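You operate a simulated robot arm through the tools that you are given. There is no shell and no other tool.

The job below is to be done with a simulated robot arm. You get a single attempt, and the scene is never put back.

TASK
Knock the white block's black cap home on the green vise's anvil.
Fine: first swing the anvil toward the bench end and lock the swivel; use the rubber mallet and stand it back on its head, as it was. Set down upright: rubber mallet.

It is judged by the outcome, as a careful person would: the job done as asked, and still so three seconds after it is handed in. It fails if anything else is knocked over, pushed out of place, dropped, spilled or broken. Lids that push on must go on centred and level and be pressed home; caps that screw on are set level and turned clockwise until they are tight.

THE ROBOT
A 7-joint arm with a two-finger parallel gripper, fixed in place. Base frame: the origin is at the foot of the arm, x ahead of it, y to its left, z up; the work surface is at about z = 870. Units: mm, rad, N and s.
With the tool pointing down near the work surface it reaches from about 300 to 700 mm from the base axis. Its first joint turns from -1.152 to 1.152 rad. Payload 1.57 kg.
The tool frame sits at the grasp point between the pads (the TCP): z along the fingers, y along the line on which they close. The tips reach 30 mm beyond it. Largest opening 110 mm; finger width 24, thickness 12; the body of the gripper, 48 by 112 mm, starts 78 mm behind the TCP.
Orientation is that of the tool frame in the base frame, as a unit quaternion [x, y, z, w]. With the fingers straight down and closing along the base's y, the tool's x points along the base's -x, its y along +y and its z along -z.

THE INTERFACE
- The arm moves only by the tool move_arm. Its argument "series" is a list of rows, each an object (a shift or turn left out is 0, a gripper value left out holds the last) with "claw": the opening in per cent of the stroke, from 0 (shut) to 100 (fully open); "delta_pos": the shift along the tool's x, y, z in mm, a list of three; "rotation": the turn, a rotation vector about the tool's x, y, z in rad, a list of three. In form: [{"claw": claw, "delta_pos": [tx, ty, tz], "rotation": [rx, ry, rz]}, ...]. A call has 1 to 20 rows; each row shifts and turns the commanded pose from where the row before left it, along the tool's axes as they then stand. Each row takes 0.2 s and may step no farther than 50 mm and 0.15 rad from the row before; otherwise, or with a gripper value out of range, the whole call is refused. Where a pose cannot be reached the arm comes as near as it can. A force on the tool above 90 N (or 10 N above the force at the start of the call, whichever is more), or a blocked arm, ends the call early, and 0.2 s more pass. The fingers move at their own pace (about 108 mm/s each) and stop on an object; they squeeze with about 25 N. The grip force told is the motor's: it shows also when the fingers shut on nothing. Time passes only in rows, and 0.2 s behind the last, so rows that do not move let the fingers close. It gives the time, the measured TCP pose, the force on the tool (base axes), the opening and the grip force at its end, in the units of the frame above (readings bear some noise), with the torque about the TCP (base axes, N m) and any sound that the robot's microphone picked up.
- Cameras (640 x 400 px; columns grow to the right, rows downward): "scene" is fixed at [160.7, -386.2, 1401.7]; the picture's right is [0.82, -0.57, 0.00], its down [-0.33, -0.47, -0.82] and it looks along [0.47, 0.67, -0.58] (base axes); focal length 214 px, centre (320, 200). "wrist" rides on the gripper at [70, 16, -141] in the tool frame; the picture's right is [-0.23, 0.97, 0.00], its down [-0.85, -0.20, -0.48] and it looks along [-0.47, -0.11, 0.88] (tool axes); focal length 222 px, centre (320, 200). There is no depth. A picture from a camera that has moved, and an enlarged one, comes with that camera's place and axes in the base frame and with its lens.
- get_image(camera): a new picture of that camera. No time passes.
- zoom(camera, box): a new picture of the part [left, top, right, bottom] of that camera's present view, enlarged. No time passes.
- finish_job(): hands the job in; it is judged then, once.

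Places have to be worked out from the pictures, the camera data and where the tool is seen. Open the gripper and draw the arm clear of the work before you hand the job in, unless the task says otherwise.

The tools are called as a command line: name --argument value ..., lists and objects as JSON in quotes. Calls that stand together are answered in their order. move_arm: Moves the arm, as the interface text tells. Its arguments: {"type":"object","properties":{"series":{"type":"array","items":{"type":"object","properties":{"claw":{"type":"number"},"delta_pos":{"type":"array","items":{"type":"number"}},"rotation":{"type":"array","items":{"type":"number"}}}}}},"required":["series"]} The other tools are called the same way: get_image (camera) takes a picture; zoom (camera, box) takes an enlarged picture of a part of a camera's view; finish_job () hands the job in.

At the start:

```text
time: 0.0
tool_pos: [330.1, -145.2, 1323.9]
orientation: [-0.001, 1.0, 0.0, 0.0]
wrist_force: [-0.7, 0.2, 0.6]
ft_torque: [0.0, -0.04, 0.01]
gripper_width: 110.1
grip_force: 0.0
```

scene: 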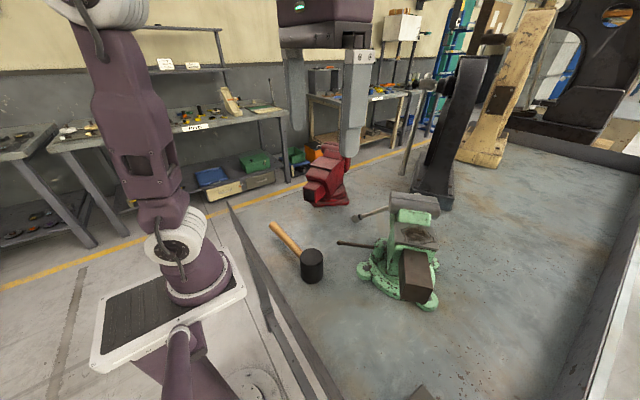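
wrist: 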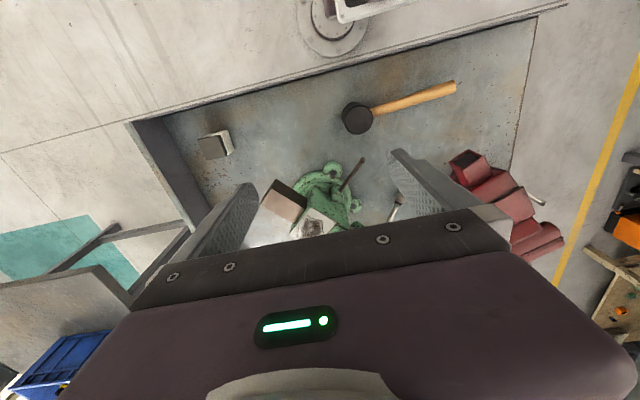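

I start by looking closely at the bench: the vise, the mallet and the white block. I enlarge both cameras' views.

zoom --camera "scene" --box '[240, 170, 480, 320]'

zoom --camera "scene" --box '[320, 250, 560, 400]'

zoom --camera "wrist" --box '[180, 60, 480, 248]'

```text
2.67 times, centred on (360, 245) of scene
camera zoom: at [160.7, -386.2, 1401.7], right [0.82, -0.57, 0.0], down [-0.33, -0.47, -0.82], along [0.47, 0.67, -0.58], focal length 572 px, centre (213, 80)
```

zoom: 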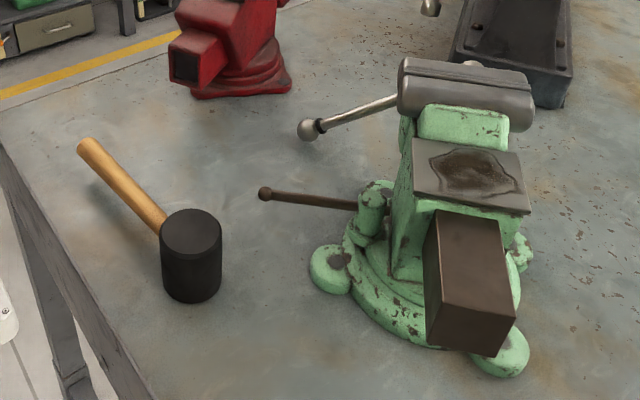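

```text
2.67 times, centred on (440, 325) of scene
camera zoom: at [160.7, -386.2, 1401.7], right [0.82, -0.57, 0.0], down [-0.33, -0.47, -0.82], along [0.47, 0.67, -0.58], focal length 572 px, centre (0, -133)
```

zoom: 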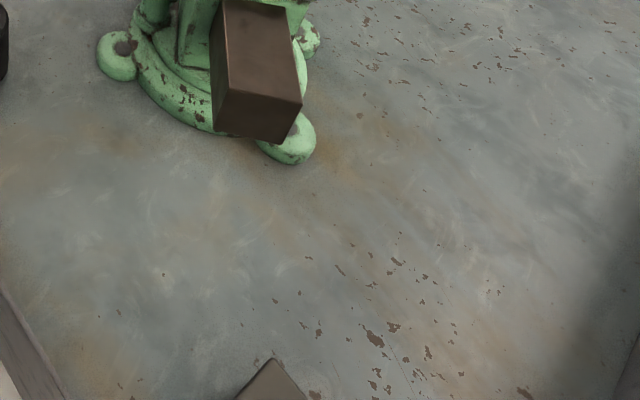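

```text
2.13 times, centred on (330, 154) of wrist
camera zoom: at [260.5, -127.7, 1467.2], right [0.23, 0.97, 0.0], down [0.85, -0.2, 0.48], along [0.47, -0.11, -0.88], focal length 473 px, centre (299, 298)
```

zoom: 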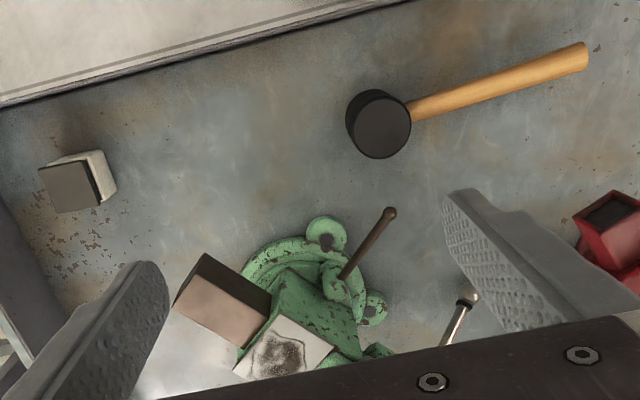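

The anvil plate comes out near (565,-216,1020), the mallet head near (357,-68) and the white block near (349,-420). I enlarge more parts to understand the bench ends and the vise's swivel.

zoom --camera "scene" --box '[330, 180, 450, 255]'

zoom --camera "scene" --box '[330, 240, 450, 315]'

zoom --camera "scene" --box '[400, 60, 640, 210]'

zoom --camera "wrist" --box '[100, 100, 260, 200]'

zoom --camera "wrist" --box '[240, 140, 400, 240]'

```text
5.33 times, centred on (390, 218) of scene
camera zoom: at [160.7, -386.2, 1401.7], right [0.82, -0.57, 0.0], down [-0.33, -0.47, -0.82], along [0.47, 0.67, -0.58], focal length 1144 px, centre (-53, 107)
```

zoom: 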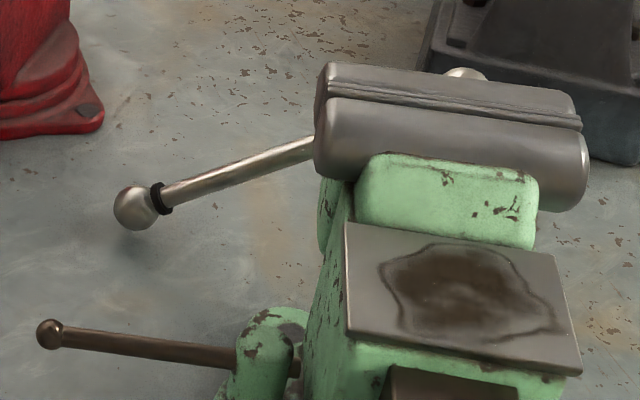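

```text
5.33 times, centred on (390, 278) of scene
camera zoom: at [160.7, -386.2, 1401.7], right [0.82, -0.57, 0.0], down [-0.33, -0.47, -0.82], along [0.47, 0.67, -0.58], focal length 1144 px, centre (-53, -213)
```

zoom: 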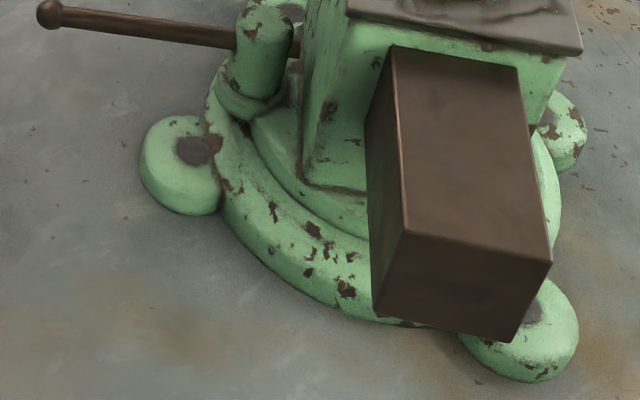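

```text
2.67 times, centred on (520, 135) of scene
camera zoom: at [160.7, -386.2, 1401.7], right [0.82, -0.57, 0.0], down [-0.33, -0.47, -0.82], along [0.47, 0.67, -0.58], focal length 572 px, centre (-213, 373)
```

zoom: 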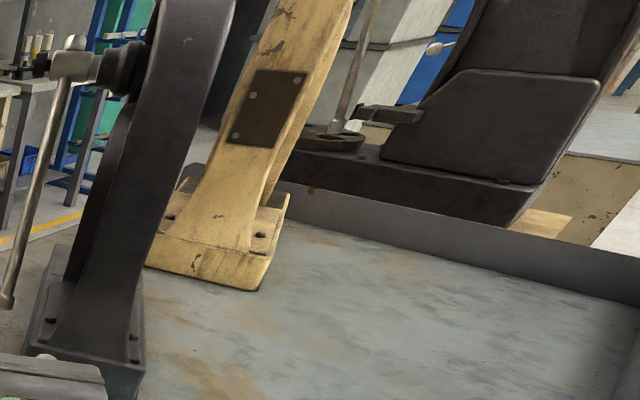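

```text
4.00 times, centred on (180, 150) of wrist
camera zoom: at [260.5, -127.7, 1467.2], right [0.23, 0.97, 0.0], down [0.85, -0.2, 0.48], along [0.47, -0.11, -0.88], focal length 888 px, centre (880, 400)
```

zoom: 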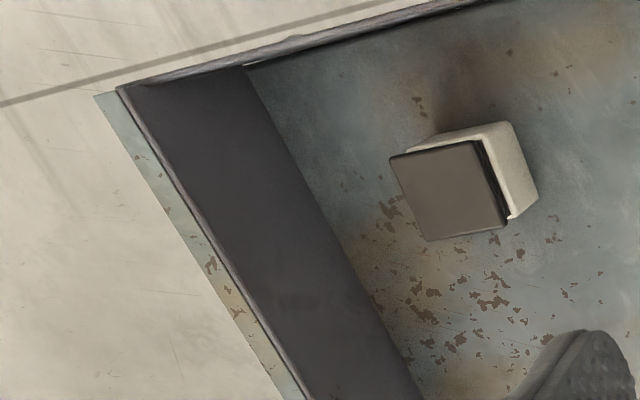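

```text
4.00 times, centred on (320, 190) of wrist
camera zoom: at [260.5, -127.7, 1467.2], right [0.23, 0.97, 0.0], down [0.85, -0.2, 0.48], along [0.47, -0.11, -0.88], focal length 888 px, centre (320, 240)
```

zoom: 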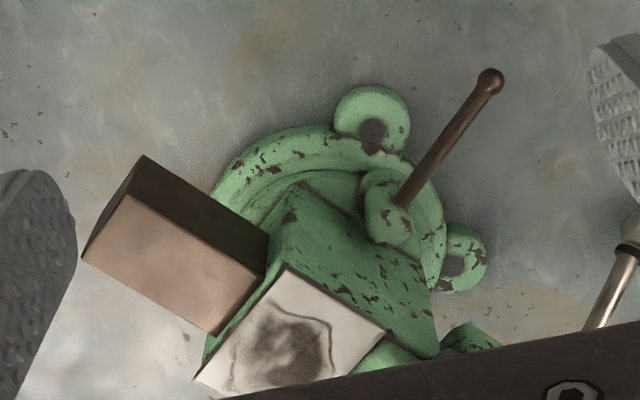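

The vise base centre works out near (580,-200), with the slide box pointing roughly toward 218° (robot/right corner) and the swivel lever ball near (447,-70,964). I move the arm above the vise, staying high, to get a clear top view.

move_arm --series '[{"claw": 100, "delta_pos": [-40, -5, 10]}, {"delta_pos": [-40, -5, 10]}, {"delta_pos": [-40, -5, 10]}, {"delta_pos": [-40, -5, 10]}, {"delta_pos": [-40, -5, 10]}, {"delta_pos": [-40, -5, 10]}, {"delta_pos": [0, 0, 0]}]'

get_image --camera "wrist"

get_image --camera "scene"

```text
time: 1.6
tool_pos: [511.3, -170.0, 1267.3]
orientation: [0.001, 1.0, 0.0, 0.001]
wrist_force: [0.6, -0.1, -0.6]
ft_torque: [0.01, -0.01, 0.0]
gripper_width: 109.9
grip_force: 0.1
out of reach, approached as far as the arm can: row 4, 5, 6
```

```text
taken
camera wrist: at [441.9, -152.5, 1409.1], right [0.23, 0.97, 0.0], down [0.85, -0.2, 0.48], along [0.47, -0.11, -0.88], focal length 222 px, centre (320, 200)
```

wrist: 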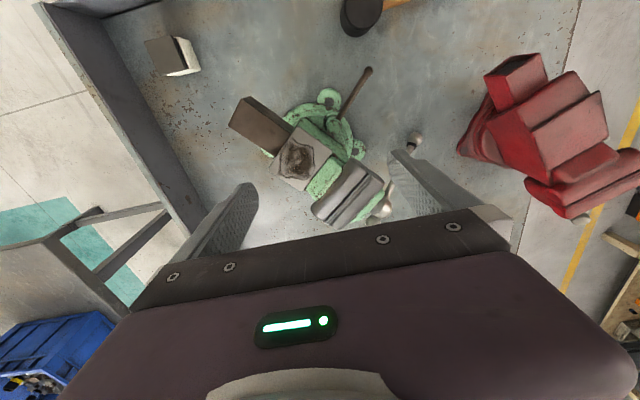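

```text
taken
```

scene: 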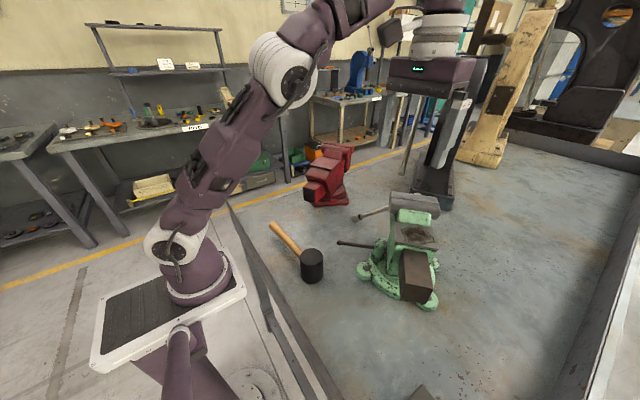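

The whole vise is visible now. I enlarge the wrist view around it and around the white block.

zoom --camera "wrist" --box '[220, 55, 420, 230]'

zoom --camera "wrist" --box '[120, 10, 240, 100]'

zoom --camera "wrist" --box '[440, 20, 640, 240]'

```text
2.29 times, centred on (320, 142) of wrist
camera zoom: at [441.9, -152.5, 1409.1], right [0.23, 0.97, 0.0], down [0.85, -0.2, 0.48], along [0.47, -0.11, -0.88], focal length 508 px, centre (320, 331)
```

zoom: 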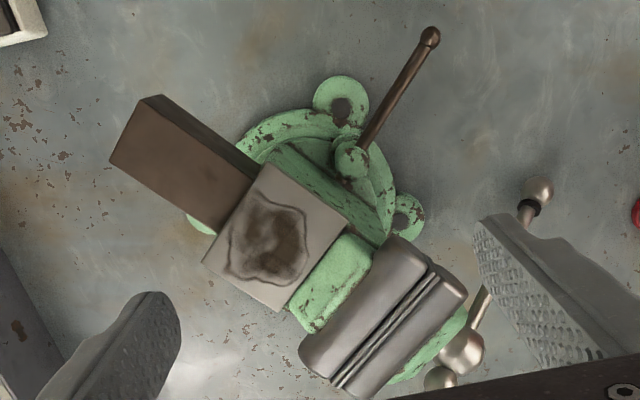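

```text
4.44 times, centred on (180, 55) of wrist
camera zoom: at [441.9, -152.5, 1409.1], right [0.23, 0.97, 0.0], down [0.85, -0.2, 0.48], along [0.47, -0.11, -0.88], focal length 987 px, centre (942, 844)
```

zoom: 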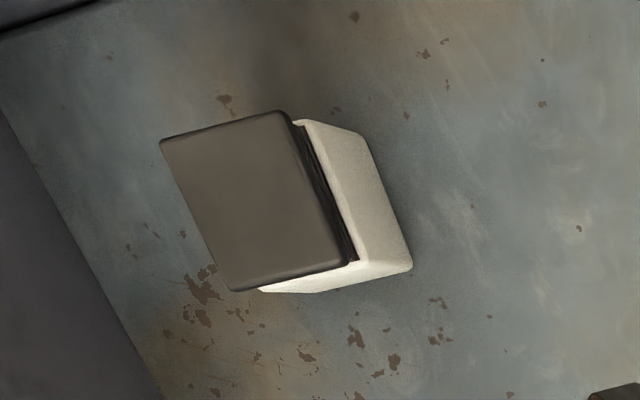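

```text
1.82 times, centred on (540, 130) of wrist
camera zoom: at [441.9, -152.5, 1409.1], right [0.23, 0.97, 0.0], down [0.85, -0.2, 0.48], along [0.47, -0.11, -0.88], focal length 404 px, centre (-80, 327)
```

zoom: 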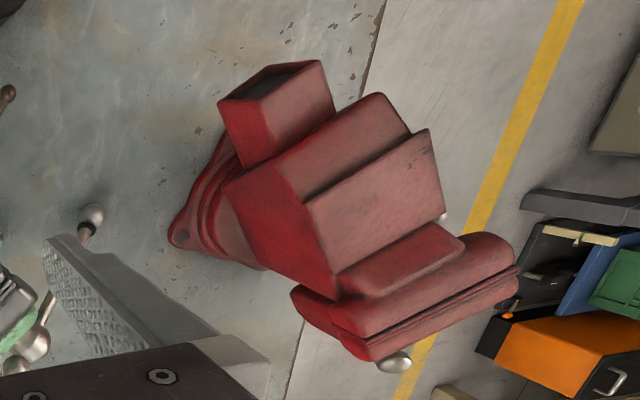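

The slide box's outer end sits near (458,-298,1028) and its axis points about 220°; the lever ball is off to the +y side. I back off and tilt the gripper to get an oblique, lower view of the swivel base and lever.

move_arm --series '[{"delta_pos": [30, 25, 15]}, {"delta_pos": [30, 25, 15]}, {"delta_pos": [30, 25, 15]}, {"rotation": [0, -0.15, 0]}, {"rotation": [0, -0.15, 0]}, {"rotation": [0, -0.15, 0]}, {"rotation": [0, -0.15, 0]}, {"delta_pos": [0, 0, 0]}]'

get_image --camera "wrist"

```text
time: 3.4
tool_pos: [422.2, -92.9, 1223.3]
orientation: [0.001, 0.955, 0.0, 0.296]
wrist_force: [0.1, -0.2, -0.6]
ft_torque: [0.0, 0.01, 0.02]
gripper_width: 110.2
grip_force: 0.1
```

```text
taken
camera wrist: at [285.3, -75.7, 1299.9], right [0.19, 0.97, 0.13], down [0.43, -0.2, 0.88], along [0.88, -0.11, -0.46], focal length 222 px, centre (320, 200)
```

wrist: 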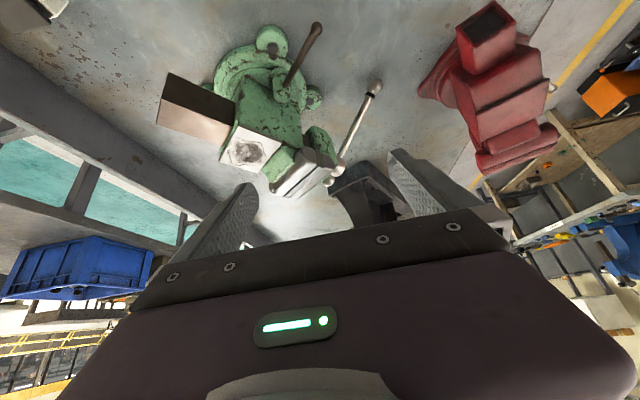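

zoom --camera "wrist" --box '[190, 10, 350, 110]'

zoom --camera "wrist" --box '[140, 60, 400, 222]'

zoom --camera "wrist" --box '[0, 60, 260, 260]'

```text
4.00 times, centred on (270, 60) of wrist
camera zoom: at [285.3, -75.7, 1299.9], right [0.19, 0.97, 0.13], down [0.43, -0.2, 0.88], along [0.88, -0.11, -0.46], focal length 888 px, centre (520, 760)
```

zoom: 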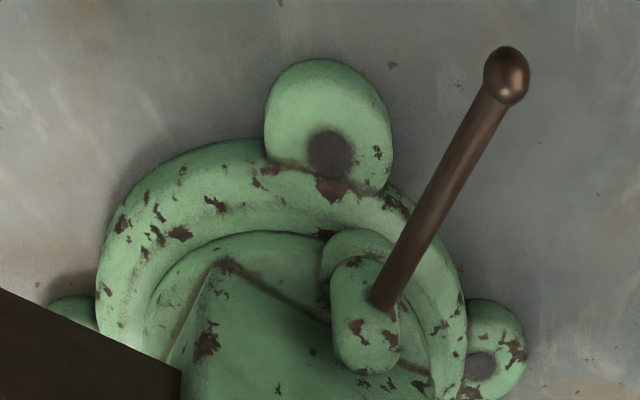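

```text
2.46 times, centred on (270, 141) of wrist
camera zoom: at [285.3, -75.7, 1299.9], right [0.19, 0.97, 0.13], down [0.43, -0.2, 0.88], along [0.88, -0.11, -0.46], focal length 547 px, centre (443, 345)
```

zoom: 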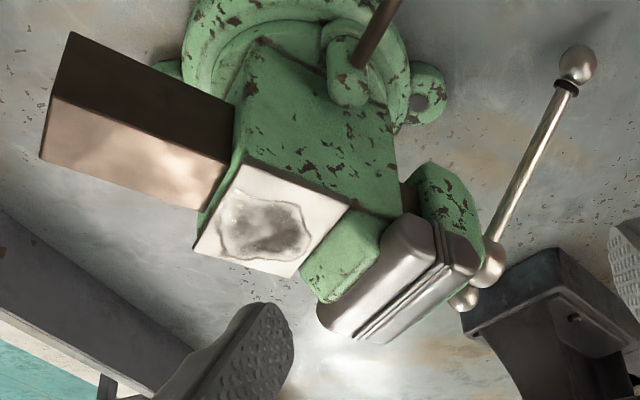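

```text
2.00 times, centred on (130, 160) of wrist
camera zoom: at [285.3, -75.7, 1299.9], right [0.19, 0.97, 0.13], down [0.43, -0.2, 0.88], along [0.88, -0.11, -0.46], focal length 444 px, centre (700, 280)
```

zoom: 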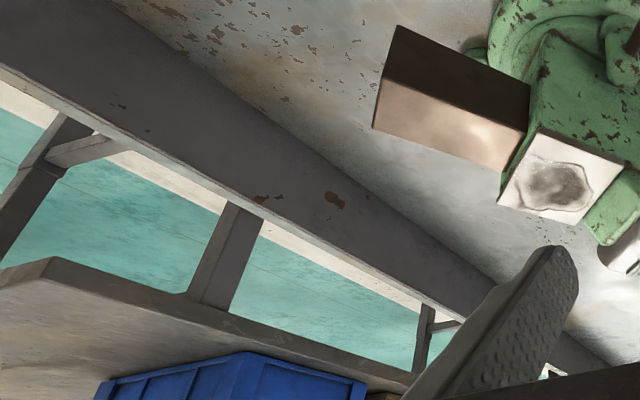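

The lever boss rides on the swivelling disc beside the body, and its rod points outward. I check the surroundings and the bench's near edge for any marks or stops before touching anything.

zoom --camera "scene" --box '[140, 50, 420, 220]'

zoom --camera "scene" --box '[60, 200, 380, 400]'

zoom --camera "scene" --box '[400, 200, 640, 400]'

zoom --camera "scene" --box '[345, 230, 445, 312]'

```text
2.29 times, centred on (280, 135) of scene
camera zoom: at [160.7, -386.2, 1401.7], right [0.82, -0.57, 0.0], down [-0.33, -0.47, -0.82], along [0.47, 0.67, -0.58], focal length 490 px, centre (411, 349)
```

zoom: 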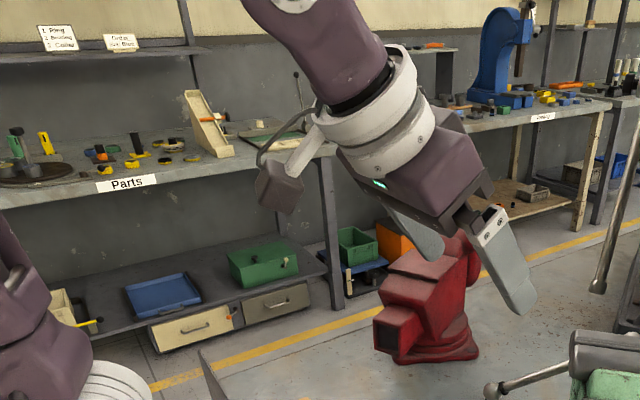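

```text
2.00 times, centred on (220, 300) of scene
camera zoom: at [160.7, -386.2, 1401.7], right [0.82, -0.57, 0.0], down [-0.33, -0.47, -0.82], along [0.47, 0.67, -0.58], focal length 429 px, centre (520, 0)
```

zoom: 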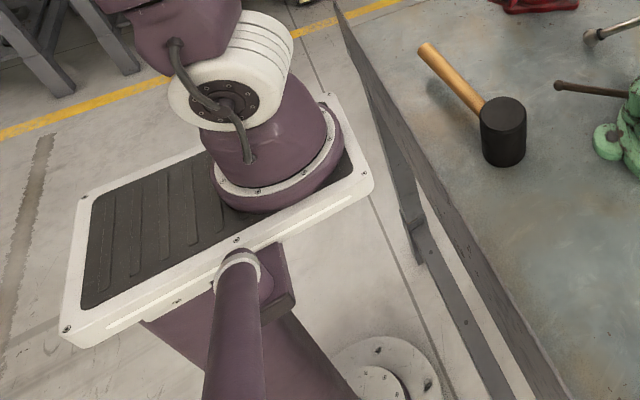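

```text
2.00 times, centred on (520, 300) of scene
camera zoom: at [160.7, -386.2, 1401.7], right [0.82, -0.57, 0.0], down [-0.33, -0.47, -0.82], along [0.47, 0.67, -0.58], focal length 429 px, centre (-80, 0)
```

zoom: 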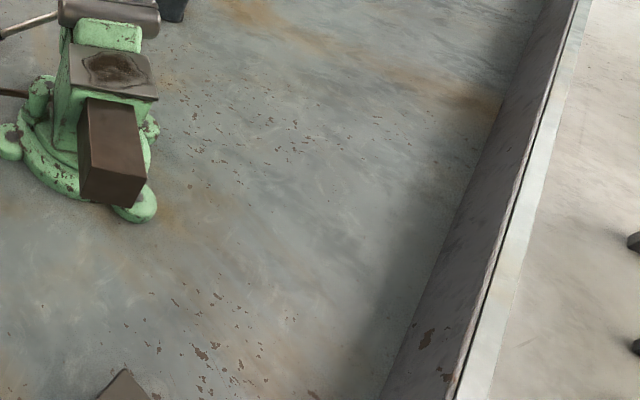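

```text
4.88 times, centred on (395, 271) of scene
camera zoom: at [160.7, -386.2, 1401.7], right [0.82, -0.57, 0.0], down [-0.33, -0.47, -0.82], along [0.47, 0.67, -0.58], focal length 1046 px, centre (-46, -146)
```

zoom: 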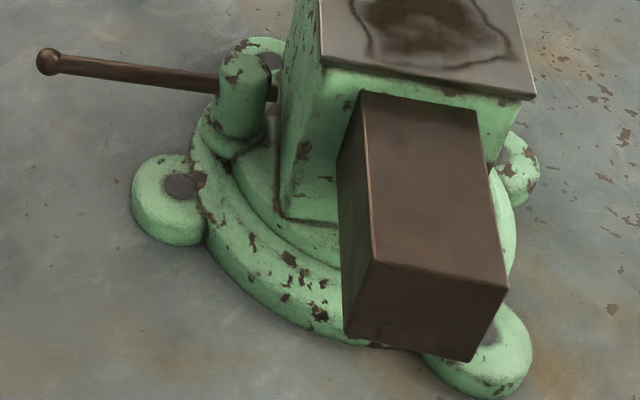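

Nothing tells me yet whether the swivel is free, so I will test it with a gentle push on the side of the slide box. First I level the gripper, shut the fingers and come to a spot above and beside the box on the robot side.

move_arm --series '[{"claw": 0, "rotation": [0, 0.15, 0]}, {"rotation": [0, 0.15, 0]}, {"rotation": [0, 0.15, 0]}, {"rotation": [0, 0.15, 0]}, {"delta_pos": [-2, -45, 20]}, {"delta_pos": [-2, -45, 20]}, {"delta_pos": [-2, -43, 20]}, {"delta_pos": [0, 0, 0]}]'

get_image --camera "scene"

get_image --camera "wrist"

```text
time: 5.2
tool_pos: [426.9, -224.4, 1163.4]
orientation: [0.0, 1.0, 0.0, 0.0]
wrist_force: [0.0, 0.0, -0.4]
ft_torque: [-0.02, 0.01, 0.01]
gripper_width: 0.0
grip_force: 21.1
```

```text
taken
```

scene: 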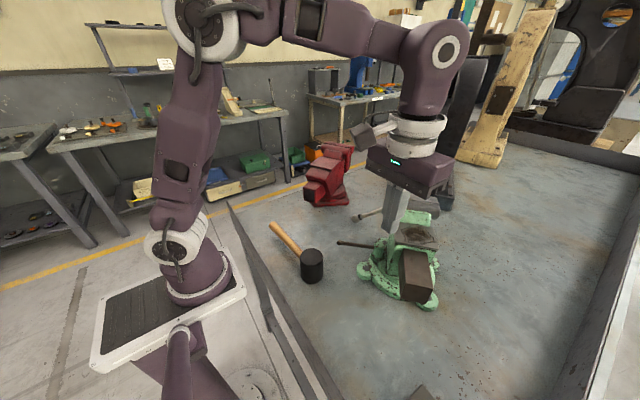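

```text
taken
camera wrist: at [357.0, -207.0, 1305.0], right [0.23, 0.97, 0.0], down [0.85, -0.2, 0.48], along [0.47, -0.11, -0.88], focal length 222 px, centre (320, 200)
```

wrist: 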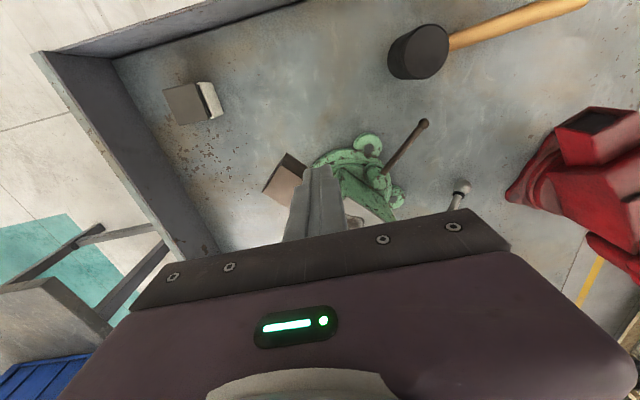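

The closed fingers hang just off the box on its robot side. I enlarge the wrist view to check the bench rims and the gap to the box before lowering.

zoom --camera "wrist" --box '[20, 0, 340, 200]'

zoom --camera "wrist" --box '[240, 110, 480, 250]'

zoom --camera "scene" --box '[345, 170, 465, 310]'

```text
2.00 times, centred on (180, 100) of wrist
camera zoom: at [357.0, -207.0, 1305.0], right [0.23, 0.97, 0.0], down [0.85, -0.2, 0.48], along [0.47, -0.11, -0.88], focal length 444 px, centre (600, 400)
```

zoom: 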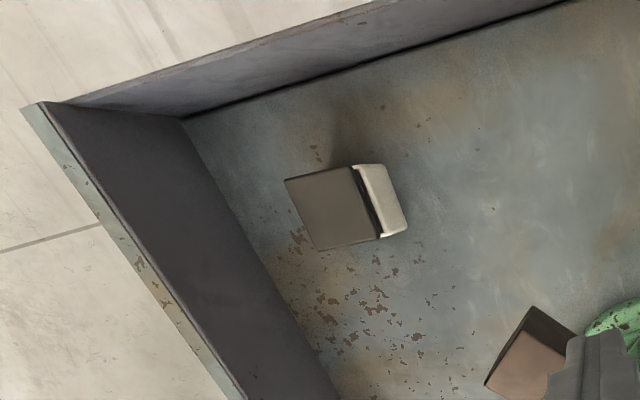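

```text
2.67 times, centred on (360, 180) of wrist
camera zoom: at [357.0, -207.0, 1305.0], right [0.23, 0.97, 0.0], down [0.85, -0.2, 0.48], along [0.47, -0.11, -0.88], focal length 592 px, centre (213, 253)
```

zoom: 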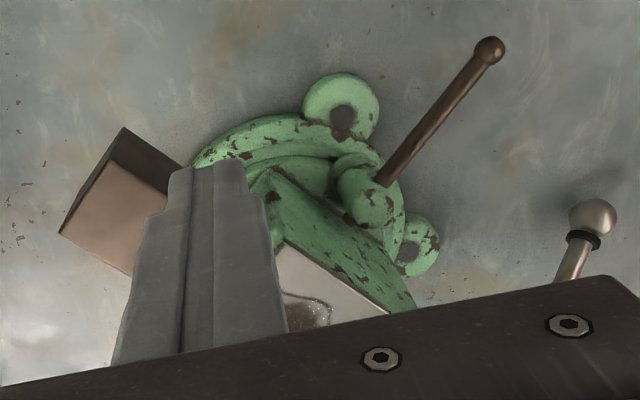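

```text
2.86 times, centred on (405, 240) of scene
camera zoom: at [160.7, -386.3, 1401.7], right [0.82, -0.57, 0.0], down [-0.33, -0.47, -0.82], along [0.47, 0.67, -0.58], focal length 613 px, centre (77, 86)
```

zoom: 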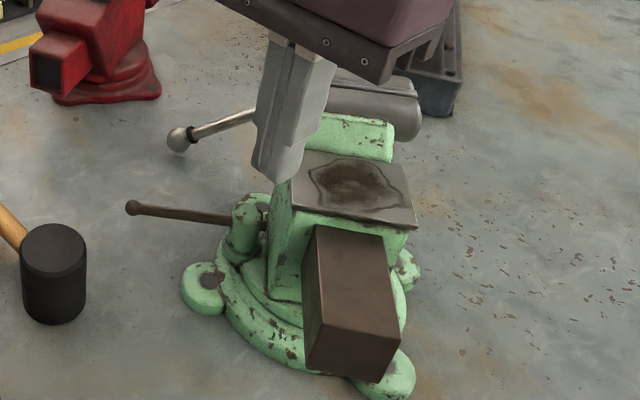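

The gap between the fingers and the box's side face is about 35 mm. I lower straight down so the fingers sit beside the box near its outer end (TCP z about 1008).

move_arm --series '[{"delta_pos": [0, 0, 40]}, {"delta_pos": [0, 0, 40]}, {"delta_pos": [0, 0, 40]}, {"delta_pos": [0, 0, 35]}, {"delta_pos": [0, 0, 0]}]'

zoom --camera "scene" --box '[345, 170, 465, 310]'

get_image --camera "wrist"

```text
time: 6.4
tool_pos: [427.5, -226.2, 1005.4]
orientation: [0.0, 1.0, 0.0, 0.0]
wrist_force: [-0.4, 0.1, -0.4]
ft_torque: [-0.04, -0.01, 0.03]
gripper_width: 0.1
grip_force: 20.9
```

```text
2.86 times, centred on (405, 240) of scene
camera zoom: at [160.7, -386.2, 1401.7], right [0.82, -0.57, 0.0], down [-0.33, -0.47, -0.82], along [0.47, 0.67, -0.58], focal length 613 px, centre (77, 86)
```

zoom: 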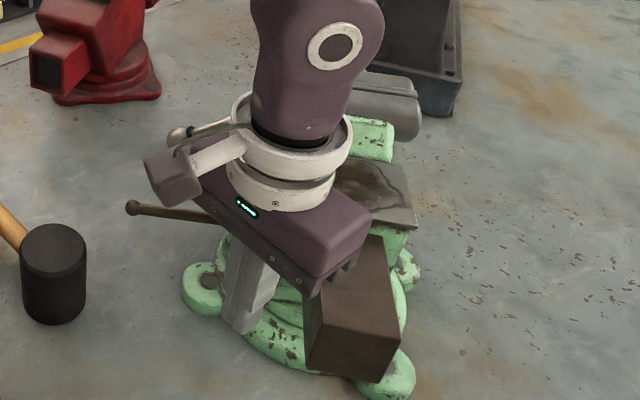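

```text
taken
camera wrist: at [358.1, -209.5, 1147.9], right [0.23, 0.97, 0.0], down [0.85, -0.2, 0.48], along [0.47, -0.11, -0.88], focal length 222 px, centre (320, 200)
```

wrist: 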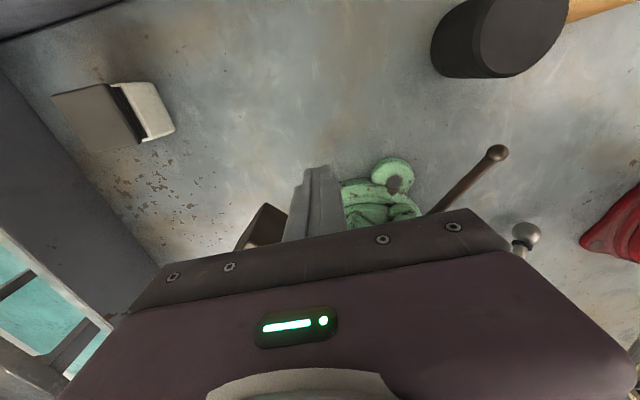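

The fingers are clear and alongside the box. I push slowly toward it, along (0.66,-0.75), and watch the force.

move_arm --series '[{"delta_pos": [-4, -4.5, 0]}, {"delta_pos": [-4, -4.5, 0]}, {"delta_pos": [-4, -4.5, 0]}, {"delta_pos": [-4, -4.5, 0]}, {"delta_pos": [-3, -3.4, 0]}, {"delta_pos": [0, 0, 0]}]'

zoom --camera "scene" --box '[345, 170, 465, 310]'

```text
time: 7.8
tool_pos: [447.0, -247.0, 1006.5]
orientation: [0.0, 1.0, 0.0, 0.0]
wrist_force: [1.0, -0.3, -0.8]
ft_torque: [0.0, -0.01, 0.01]
gripper_width: 0.1
grip_force: 21.5
```

```text
2.86 times, centred on (405, 240) of scene
camera zoom: at [160.7, -386.2, 1401.7], right [0.82, -0.57, 0.0], down [-0.33, -0.47, -0.82], along [0.47, 0.67, -0.58], focal length 613 px, centre (77, 86)
```

zoom: 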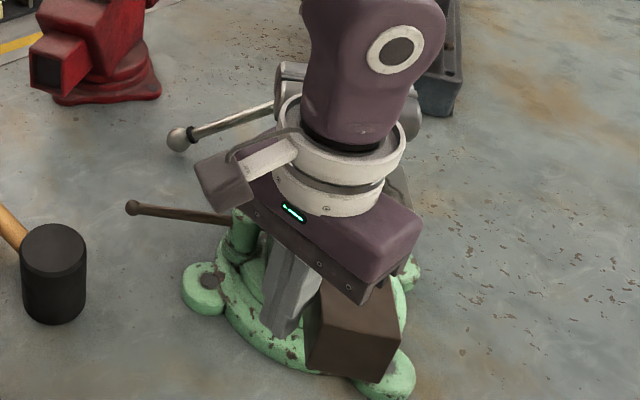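

Still no contact (force about 1 N). I keep pushing in small steps.

move_arm --series '[{"delta_pos": [-2, -2.3, 0]}, {"delta_pos": [-2, -2.3, 0]}, {"delta_pos": [-2, -2.3, 0]}, {"delta_pos": [0, 0, 0]}]'

```text
time: 8.8
tool_pos: [452.7, -254.5, 1007.4]
orientation: [0.0, 1.0, 0.0, 0.0]
wrist_force: [-3.4, 2.5, -2.2]
ft_torque: [0.02, -0.02, -0.01]
gripper_width: 0.0
grip_force: 21.6
```

Contact has begun (about 4 N). I continue a few millimetres to feel whether the swivel moves.

move_arm --series '[{"delta_pos": [-2, -2.3, 0]}, {"delta_pos": [-2, -2.3, 0]}, {"delta_pos": [0, 0, 0]}]'

zoom --camera "scene" --box '[345, 170, 465, 310]'

```text
time: 9.6
tool_pos: [457.2, -259.7, 1006.5]
orientation: [0.0, 1.0, 0.0, 0.001]
wrist_force: [-2.6, 0.3, 0.7]
ft_torque: [-0.02, -0.05, -0.02]
gripper_width: 0.0
grip_force: 21.4
```

```text
2.86 times, centred on (405, 240) of scene
camera zoom: at [160.7, -386.2, 1401.7], right [0.82, -0.57, 0.0], down [-0.33, -0.47, -0.82], along [0.47, 0.67, -0.58], focal length 613 px, centre (77, 86)
```

zoom: 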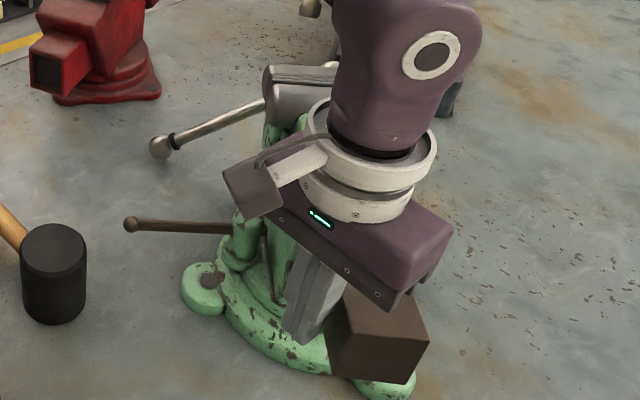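

The swivel is free: the box turned with only a few newtons. I follow the box round in a slow arc (pivot near (577,-199)) to find where it wants to go, watching for a stop.

move_arm --series '[{"delta_pos": [-3, -5, 0]}, {"delta_pos": [-3, -5, 0]}, {"delta_pos": [-3.2, -5, 0]}, {"delta_pos": [-3.3, -5, 0]}, {"delta_pos": [0, 0, 0]}]'

zoom --camera "scene" --box '[345, 170, 465, 310]'

get_image --camera "wrist"

```text
time: 10.8
tool_pos: [469.3, -279.9, 1006.4]
orientation: [0.0, 1.0, -0.001, 0.0]
wrist_force: [0.0, 0.3, 0.0]
ft_torque: [-0.03, -0.04, 0.0]
gripper_width: 0.0
grip_force: 21.5
```

```text
2.86 times, centred on (405, 240) of scene
camera zoom: at [160.7, -386.2, 1401.7], right [0.82, -0.57, 0.0], down [-0.33, -0.47, -0.82], along [0.47, 0.67, -0.58], focal length 613 px, centre (77, 86)
```

zoom: 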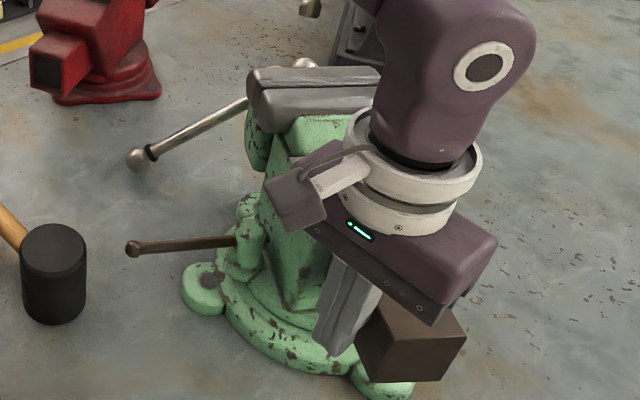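

```text
taken
camera wrist: at [400.0, -261.6, 1148.0], right [0.23, 0.97, 0.0], down [0.85, -0.2, 0.48], along [0.47, -0.11, -0.88], focal length 222 px, centre (320, 200)
```

wrist: 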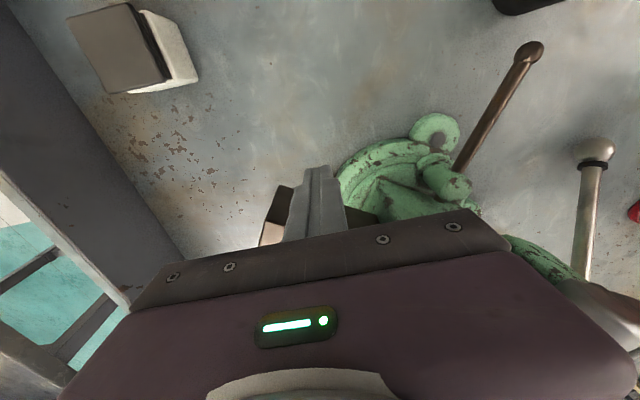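

It keeps turning freely. I continue the arc toward the -y end.

move_arm --series '[{"delta_pos": [-3.8, -4.6, 0]}, {"delta_pos": [-3.8, -4.4, 0]}, {"delta_pos": [-4, -4.2, 0]}, {"delta_pos": [-4.2, -4, 0]}, {"delta_pos": [0, 0, 0]}]'

zoom --camera "scene" --box '[345, 170, 465, 310]'

```text
time: 12.0
tool_pos: [484.8, -297.3, 1009.5]
orientation: [0.0, 1.0, 0.0, 0.001]
wrist_force: [-0.7, -0.4, 0.8]
ft_torque: [0.0, -0.01, -0.02]
gripper_width: 0.5
grip_force: 21.5
```

```text
2.86 times, centred on (405, 240) of scene
camera zoom: at [160.7, -386.2, 1401.7], right [0.82, -0.57, 0.0], down [-0.33, -0.47, -0.82], along [0.47, 0.67, -0.58], focal length 613 px, centre (77, 86)
```

zoom: 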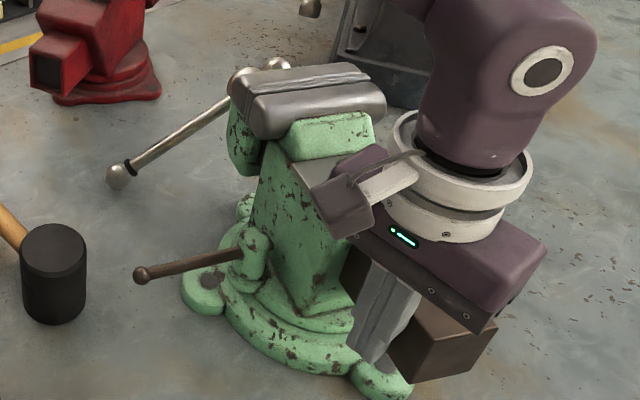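

Still free with practically no resistance. I continue another stretch of the arc.

move_arm --series '[{"delta_pos": [-4.5, -3.8, 0]}, {"delta_pos": [-4.6, -3.8, 0]}, {"delta_pos": [-4.8, -3.6, 0]}, {"delta_pos": [-4.9, -3.4, 0]}, {"delta_pos": [0, 0, 0]}]'

zoom --camera "scene" --box '[345, 170, 465, 310]'

```text
time: 13.2
tool_pos: [504.1, -311.6, 1007.5]
orientation: [0.0, 1.0, 0.0, 0.001]
wrist_force: [-0.9, -0.1, 0.0]
ft_torque: [0.0, -0.04, -0.04]
gripper_width: 0.0
grip_force: 21.3
```

```text
2.86 times, centred on (405, 240) of scene
camera zoom: at [160.7, -386.2, 1401.7], right [0.82, -0.57, 0.0], down [-0.33, -0.47, -0.82], along [0.47, 0.67, -0.58], focal length 613 px, centre (77, 86)
```

zoom: 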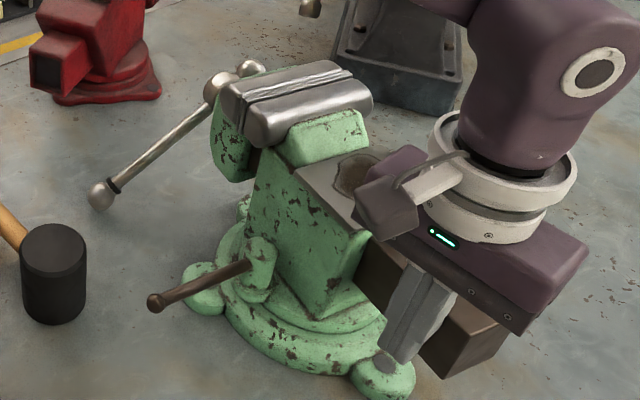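

No stop yet; the box is around 258° now. I continue the arc to bring it square to the -y end of the bench.

move_arm --series '[{"delta_pos": [-5, -2.9, 0]}, {"delta_pos": [-5, -2.6, 0]}, {"delta_pos": [-5, -2.4, 0]}, {"delta_pos": [0, 0, 0]}, {"delta_pos": [0, 0, 0]}]'

zoom --camera "scene" --box '[345, 170, 465, 310]'

get_image --camera "wrist"

```text
time: 14.4
tool_pos: [517.5, -319.2, 1007.4]
orientation: [0.0, 1.0, 0.0, 0.002]
wrist_force: [-0.1, 0.6, -0.1]
ft_torque: [-0.02, -0.02, 0.0]
gripper_width: 0.0
grip_force: 21.2
```

```text
2.86 times, centred on (405, 240) of scene
camera zoom: at [160.7, -386.2, 1401.7], right [0.82, -0.57, 0.0], down [-0.33, -0.47, -0.82], along [0.47, 0.67, -0.58], focal length 613 px, centre (77, 86)
```

zoom: 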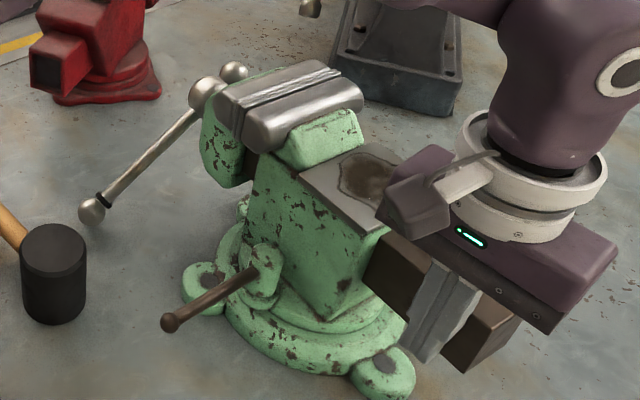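

```text
taken
camera wrist: at [449.2, -302.9, 1148.8], right [0.23, 0.97, 0.0], down [0.85, -0.2, 0.48], along [0.47, -0.11, -0.88], focal length 222 px, centre (320, 200)
```

wrist: 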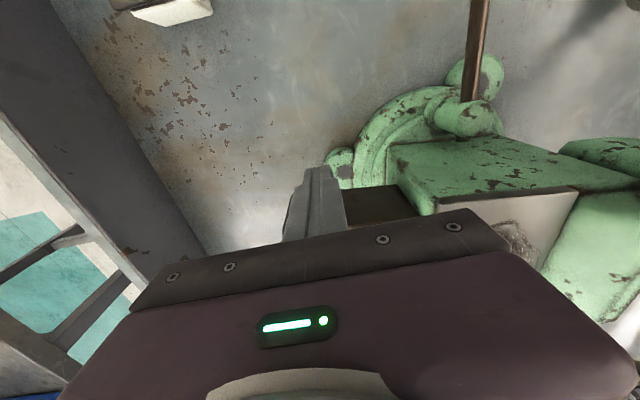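

The vise axis is now close to square with the -y end. I back the fingers off to -x, lift clear and look from above to measure the angle.

move_arm --series '[{"delta_pos": [15, 5, 0]}, {"delta_pos": [20, 5, 0]}, {"delta_pos": [10, 5, -45]}, {"delta_pos": [0, 5, -50]}, {"delta_pos": [0, 10, -50]}, {"delta_pos": [0, 20, -50]}, {"delta_pos": [0, 20, -40]}, {"delta_pos": [0, 0, 0]}]'

get_image --camera "wrist"

get_image --camera "scene"

```text
refused: row 4 steps farther than a row can; nothing moved
```

```text
taken
camera wrist: at [449.2, -302.9, 1148.8], right [0.23, 0.97, 0.0], down [0.85, -0.2, 0.48], along [0.47, -0.11, -0.88], focal length 222 px, centre (320, 200)
```

wrist: 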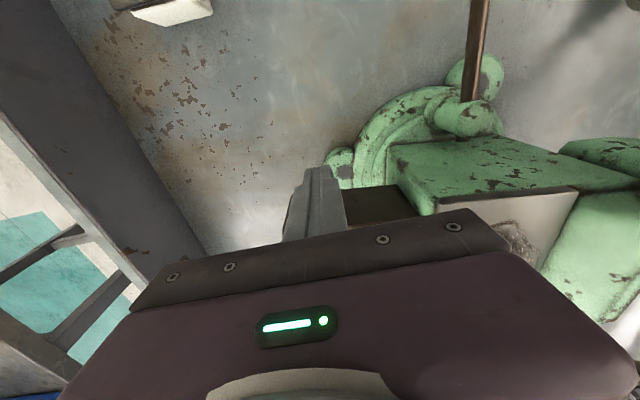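

```text
taken
```

scene: 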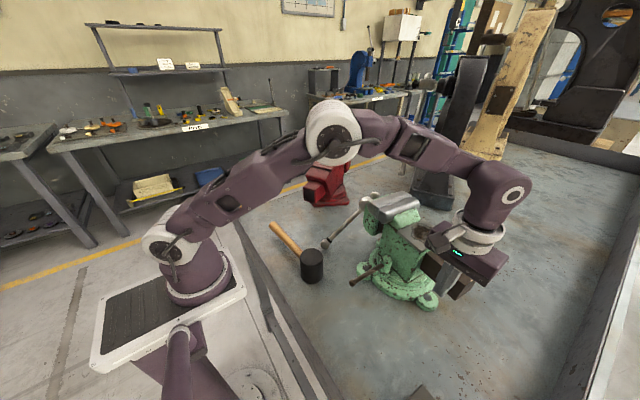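

The last call was refused because one row's step was slightly over 50 mm. I repeat it with smaller steps.

move_arm --series '[{"delta_pos": [15, 3, 0]}, {"delta_pos": [20, 4, 0]}, {"delta_pos": [10, 5, -40]}, {"delta_pos": [0, 5, -45]}, {"delta_pos": [0, 10, -45]}, {"delta_pos": [-20, 20, -40]}, {"delta_pos": [-20, 20, -40]}, {"delta_pos": [0, 0, 0]}]'

get_image --camera "wrist"

get_image --camera "scene"

```text
time: 16.2
tool_pos: [513.9, -252.0, 1212.3]
orientation: [0.0, 1.0, 0.0, 0.0]
wrist_force: [0.7, -0.5, 0.0]
ft_torque: [0.03, -0.04, 0.0]
gripper_width: 0.1
grip_force: 21.2
```

```text
taken
camera wrist: at [443.3, -234.4, 1354.7], right [0.23, 0.97, 0.0], down [0.86, -0.2, 0.48], along [0.47, -0.11, -0.88], focal length 222 px, centre (320, 200)
```

wrist: 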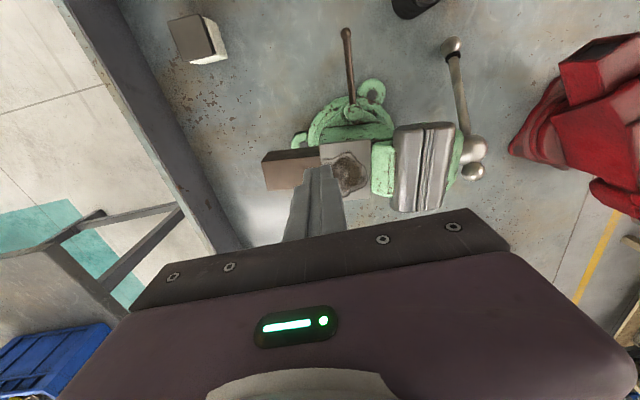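

```text
taken
```

scene: 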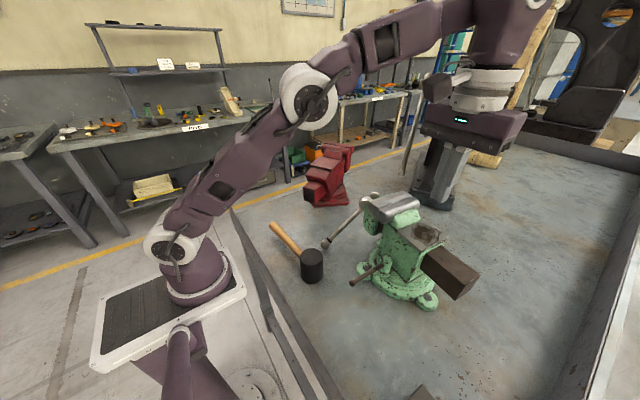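

zoom --camera "wrist" --box '[250, 20, 510, 220]'

zoom --camera "scene" --box '[310, 180, 490, 320]'

```text
2.00 times, centred on (380, 120) of wrist
camera zoom: at [443.3, -234.4, 1354.7], right [0.23, 0.97, 0.0], down [0.86, -0.2, 0.48], along [0.47, -0.11, -0.88], focal length 444 px, centre (200, 360)
```

zoom: 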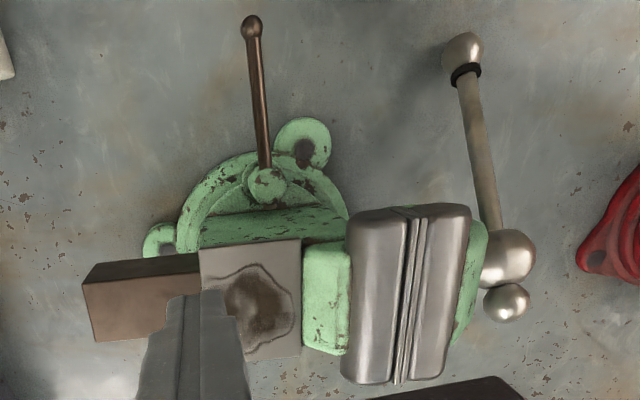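

```text
2.86 times, centred on (400, 250) of scene
camera zoom: at [160.8, -386.2, 1401.7], right [0.82, -0.57, 0.0], down [-0.33, -0.47, -0.82], along [0.47, 0.67, -0.58], focal length 613 px, centre (91, 57)
```

zoom: 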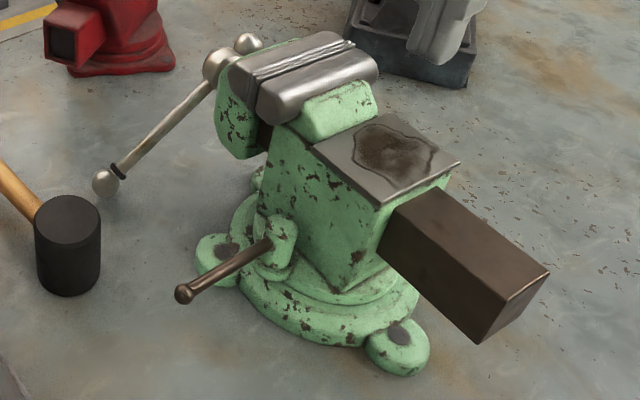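

Measured from the picture, the vise axis now points to about 263°, with the anvil centre near (574,-223,1040). Before settling, I probe for a swivel stop a little farther round: I go back beside the box end and push toward +x gently.

move_arm --series '[{"delta_pos": [10, -37, 0]}, {"delta_pos": [12, -37, 0]}, {"delta_pos": [0, 0, 45]}, {"delta_pos": [0, 0, 45]}, {"delta_pos": [0, 0, 45]}, {"delta_pos": [0, 0, 45]}, {"delta_pos": [0, 0, 25]}, {"delta_pos": [-5, 0, 0]}, {"delta_pos": [-5, 0, 0]}, {"delta_pos": [-5, 0, 0]}, {"delta_pos": [-5, 0, 0]}, {"delta_pos": [0, 0, 0]}]'

get_image --camera "wrist"

```text
time: 18.8
tool_pos: [507.3, -289.2, 1015.3]
orientation: [0.0, 1.0, 0.0, 0.001]
wrist_force: [-0.2, -0.4, 0.1]
ft_torque: [-0.01, 0.04, 0.0]
gripper_width: 0.1
grip_force: 21.4
out of reach, approached as far as the arm can: row 1, 2
```

```text
taken
camera wrist: at [437.9, -273.0, 1157.2], right [0.23, 0.97, 0.0], down [0.85, -0.2, 0.48], along [0.47, -0.11, -0.88], focal length 222 px, centre (320, 200)
```

wrist: 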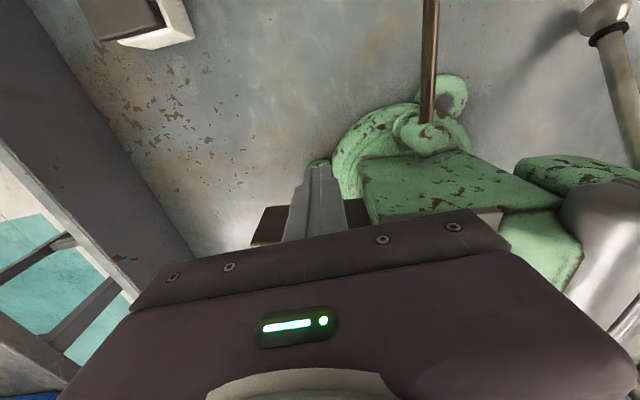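

The fingers ended at (507,-289,1015), still clear on the -x side of the box. I shift 30 mm along -y and then push toward +x.

move_arm --series '[{"delta_pos": [0, -15, 4]}, {"delta_pos": [0, -15, 4]}, {"delta_pos": [-5, 0, 0]}, {"delta_pos": [-5, 0, 0]}, {"delta_pos": [-5, 0, 0]}, {"delta_pos": [-5, 0, 0]}, {"delta_pos": [-5, 0, 0]}, {"delta_pos": [-5, 0, 0]}, {"delta_pos": [0, 0, 0]}]'

get_image --camera "wrist"

zoom --camera "scene" --box '[310, 180, 490, 320]'

```text
time: 20.8
tool_pos: [536.4, -319.0, 1007.3]
orientation: [-0.001, 1.0, 0.0, 0.0]
wrist_force: [-3.2, -1.1, -0.2]
ft_torque: [-0.01, 0.0, 0.0]
gripper_width: 0.0
grip_force: 21.7
```

```text
taken
camera wrist: at [467.0, -301.9, 1149.6], right [0.23, 0.97, 0.0], down [0.85, -0.2, 0.48], along [0.47, -0.11, -0.88], focal length 222 px, centre (320, 200)
```

wrist: 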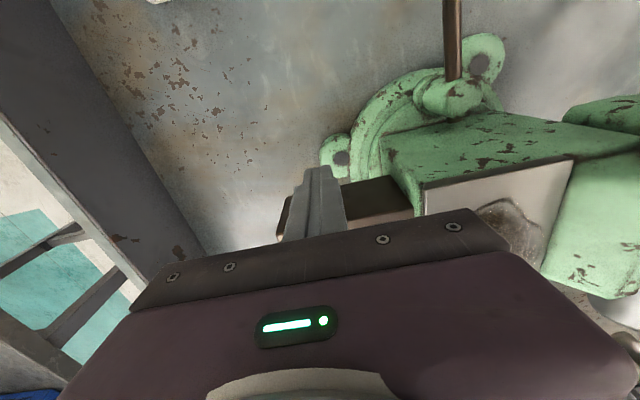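

```text
2.86 times, centred on (400, 250) of scene
camera zoom: at [160.7, -386.3, 1401.7], right [0.82, -0.57, 0.0], down [-0.33, -0.47, -0.82], along [0.47, 0.67, -0.58], focal length 613 px, centre (91, 57)
```

zoom: 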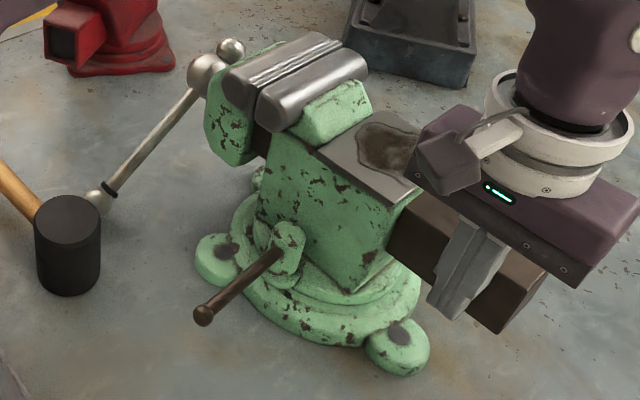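

The swivel moved again with only about 3 N, so the axis is near 268° and there is no hard stop yet; I also note the steel jaw handle's ball is sweeping toward the mallet, so I won't go farther that way. I back off, lift, and go round to the jaw side to check how the swivel behaves in the other direction.

move_arm --series '[{"delta_pos": [20, 0, 0]}, {"delta_pos": [20, 0, 0]}, {"delta_pos": [10, 10, -40]}, {"delta_pos": [0, 10, -45]}, {"delta_pos": [0, 45, -15]}, {"delta_pos": [0, 48, 0]}, {"delta_pos": [0, 48, 0]}, {"delta_pos": [0, 48, 0]}, {"delta_pos": [0, 0, 0]}]'

get_image --camera "scene"

get_image --camera "wrist"

```text
time: 22.8
tool_pos: [490.1, -108.7, 1107.1]
orientation: [0.0, 1.0, 0.0, 0.0]
wrist_force: [0.2, -0.1, -0.2]
ft_torque: [0.0, -0.01, 0.01]
gripper_width: 0.0
grip_force: 21.5
```

```text
taken
```

scene: 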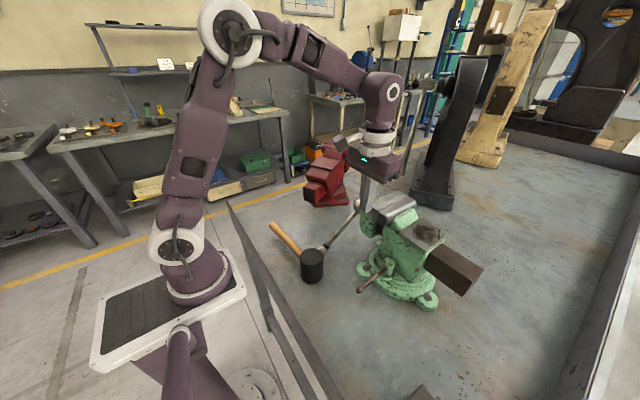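

```text
taken
camera wrist: at [420.9, -91.7, 1248.4], right [0.23, 0.97, 0.0], down [0.85, -0.2, 0.48], along [0.47, -0.11, -0.88], focal length 222 px, centre (320, 200)
```

wrist: 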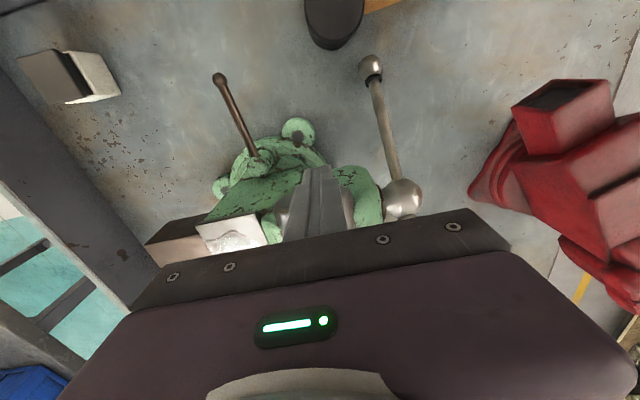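

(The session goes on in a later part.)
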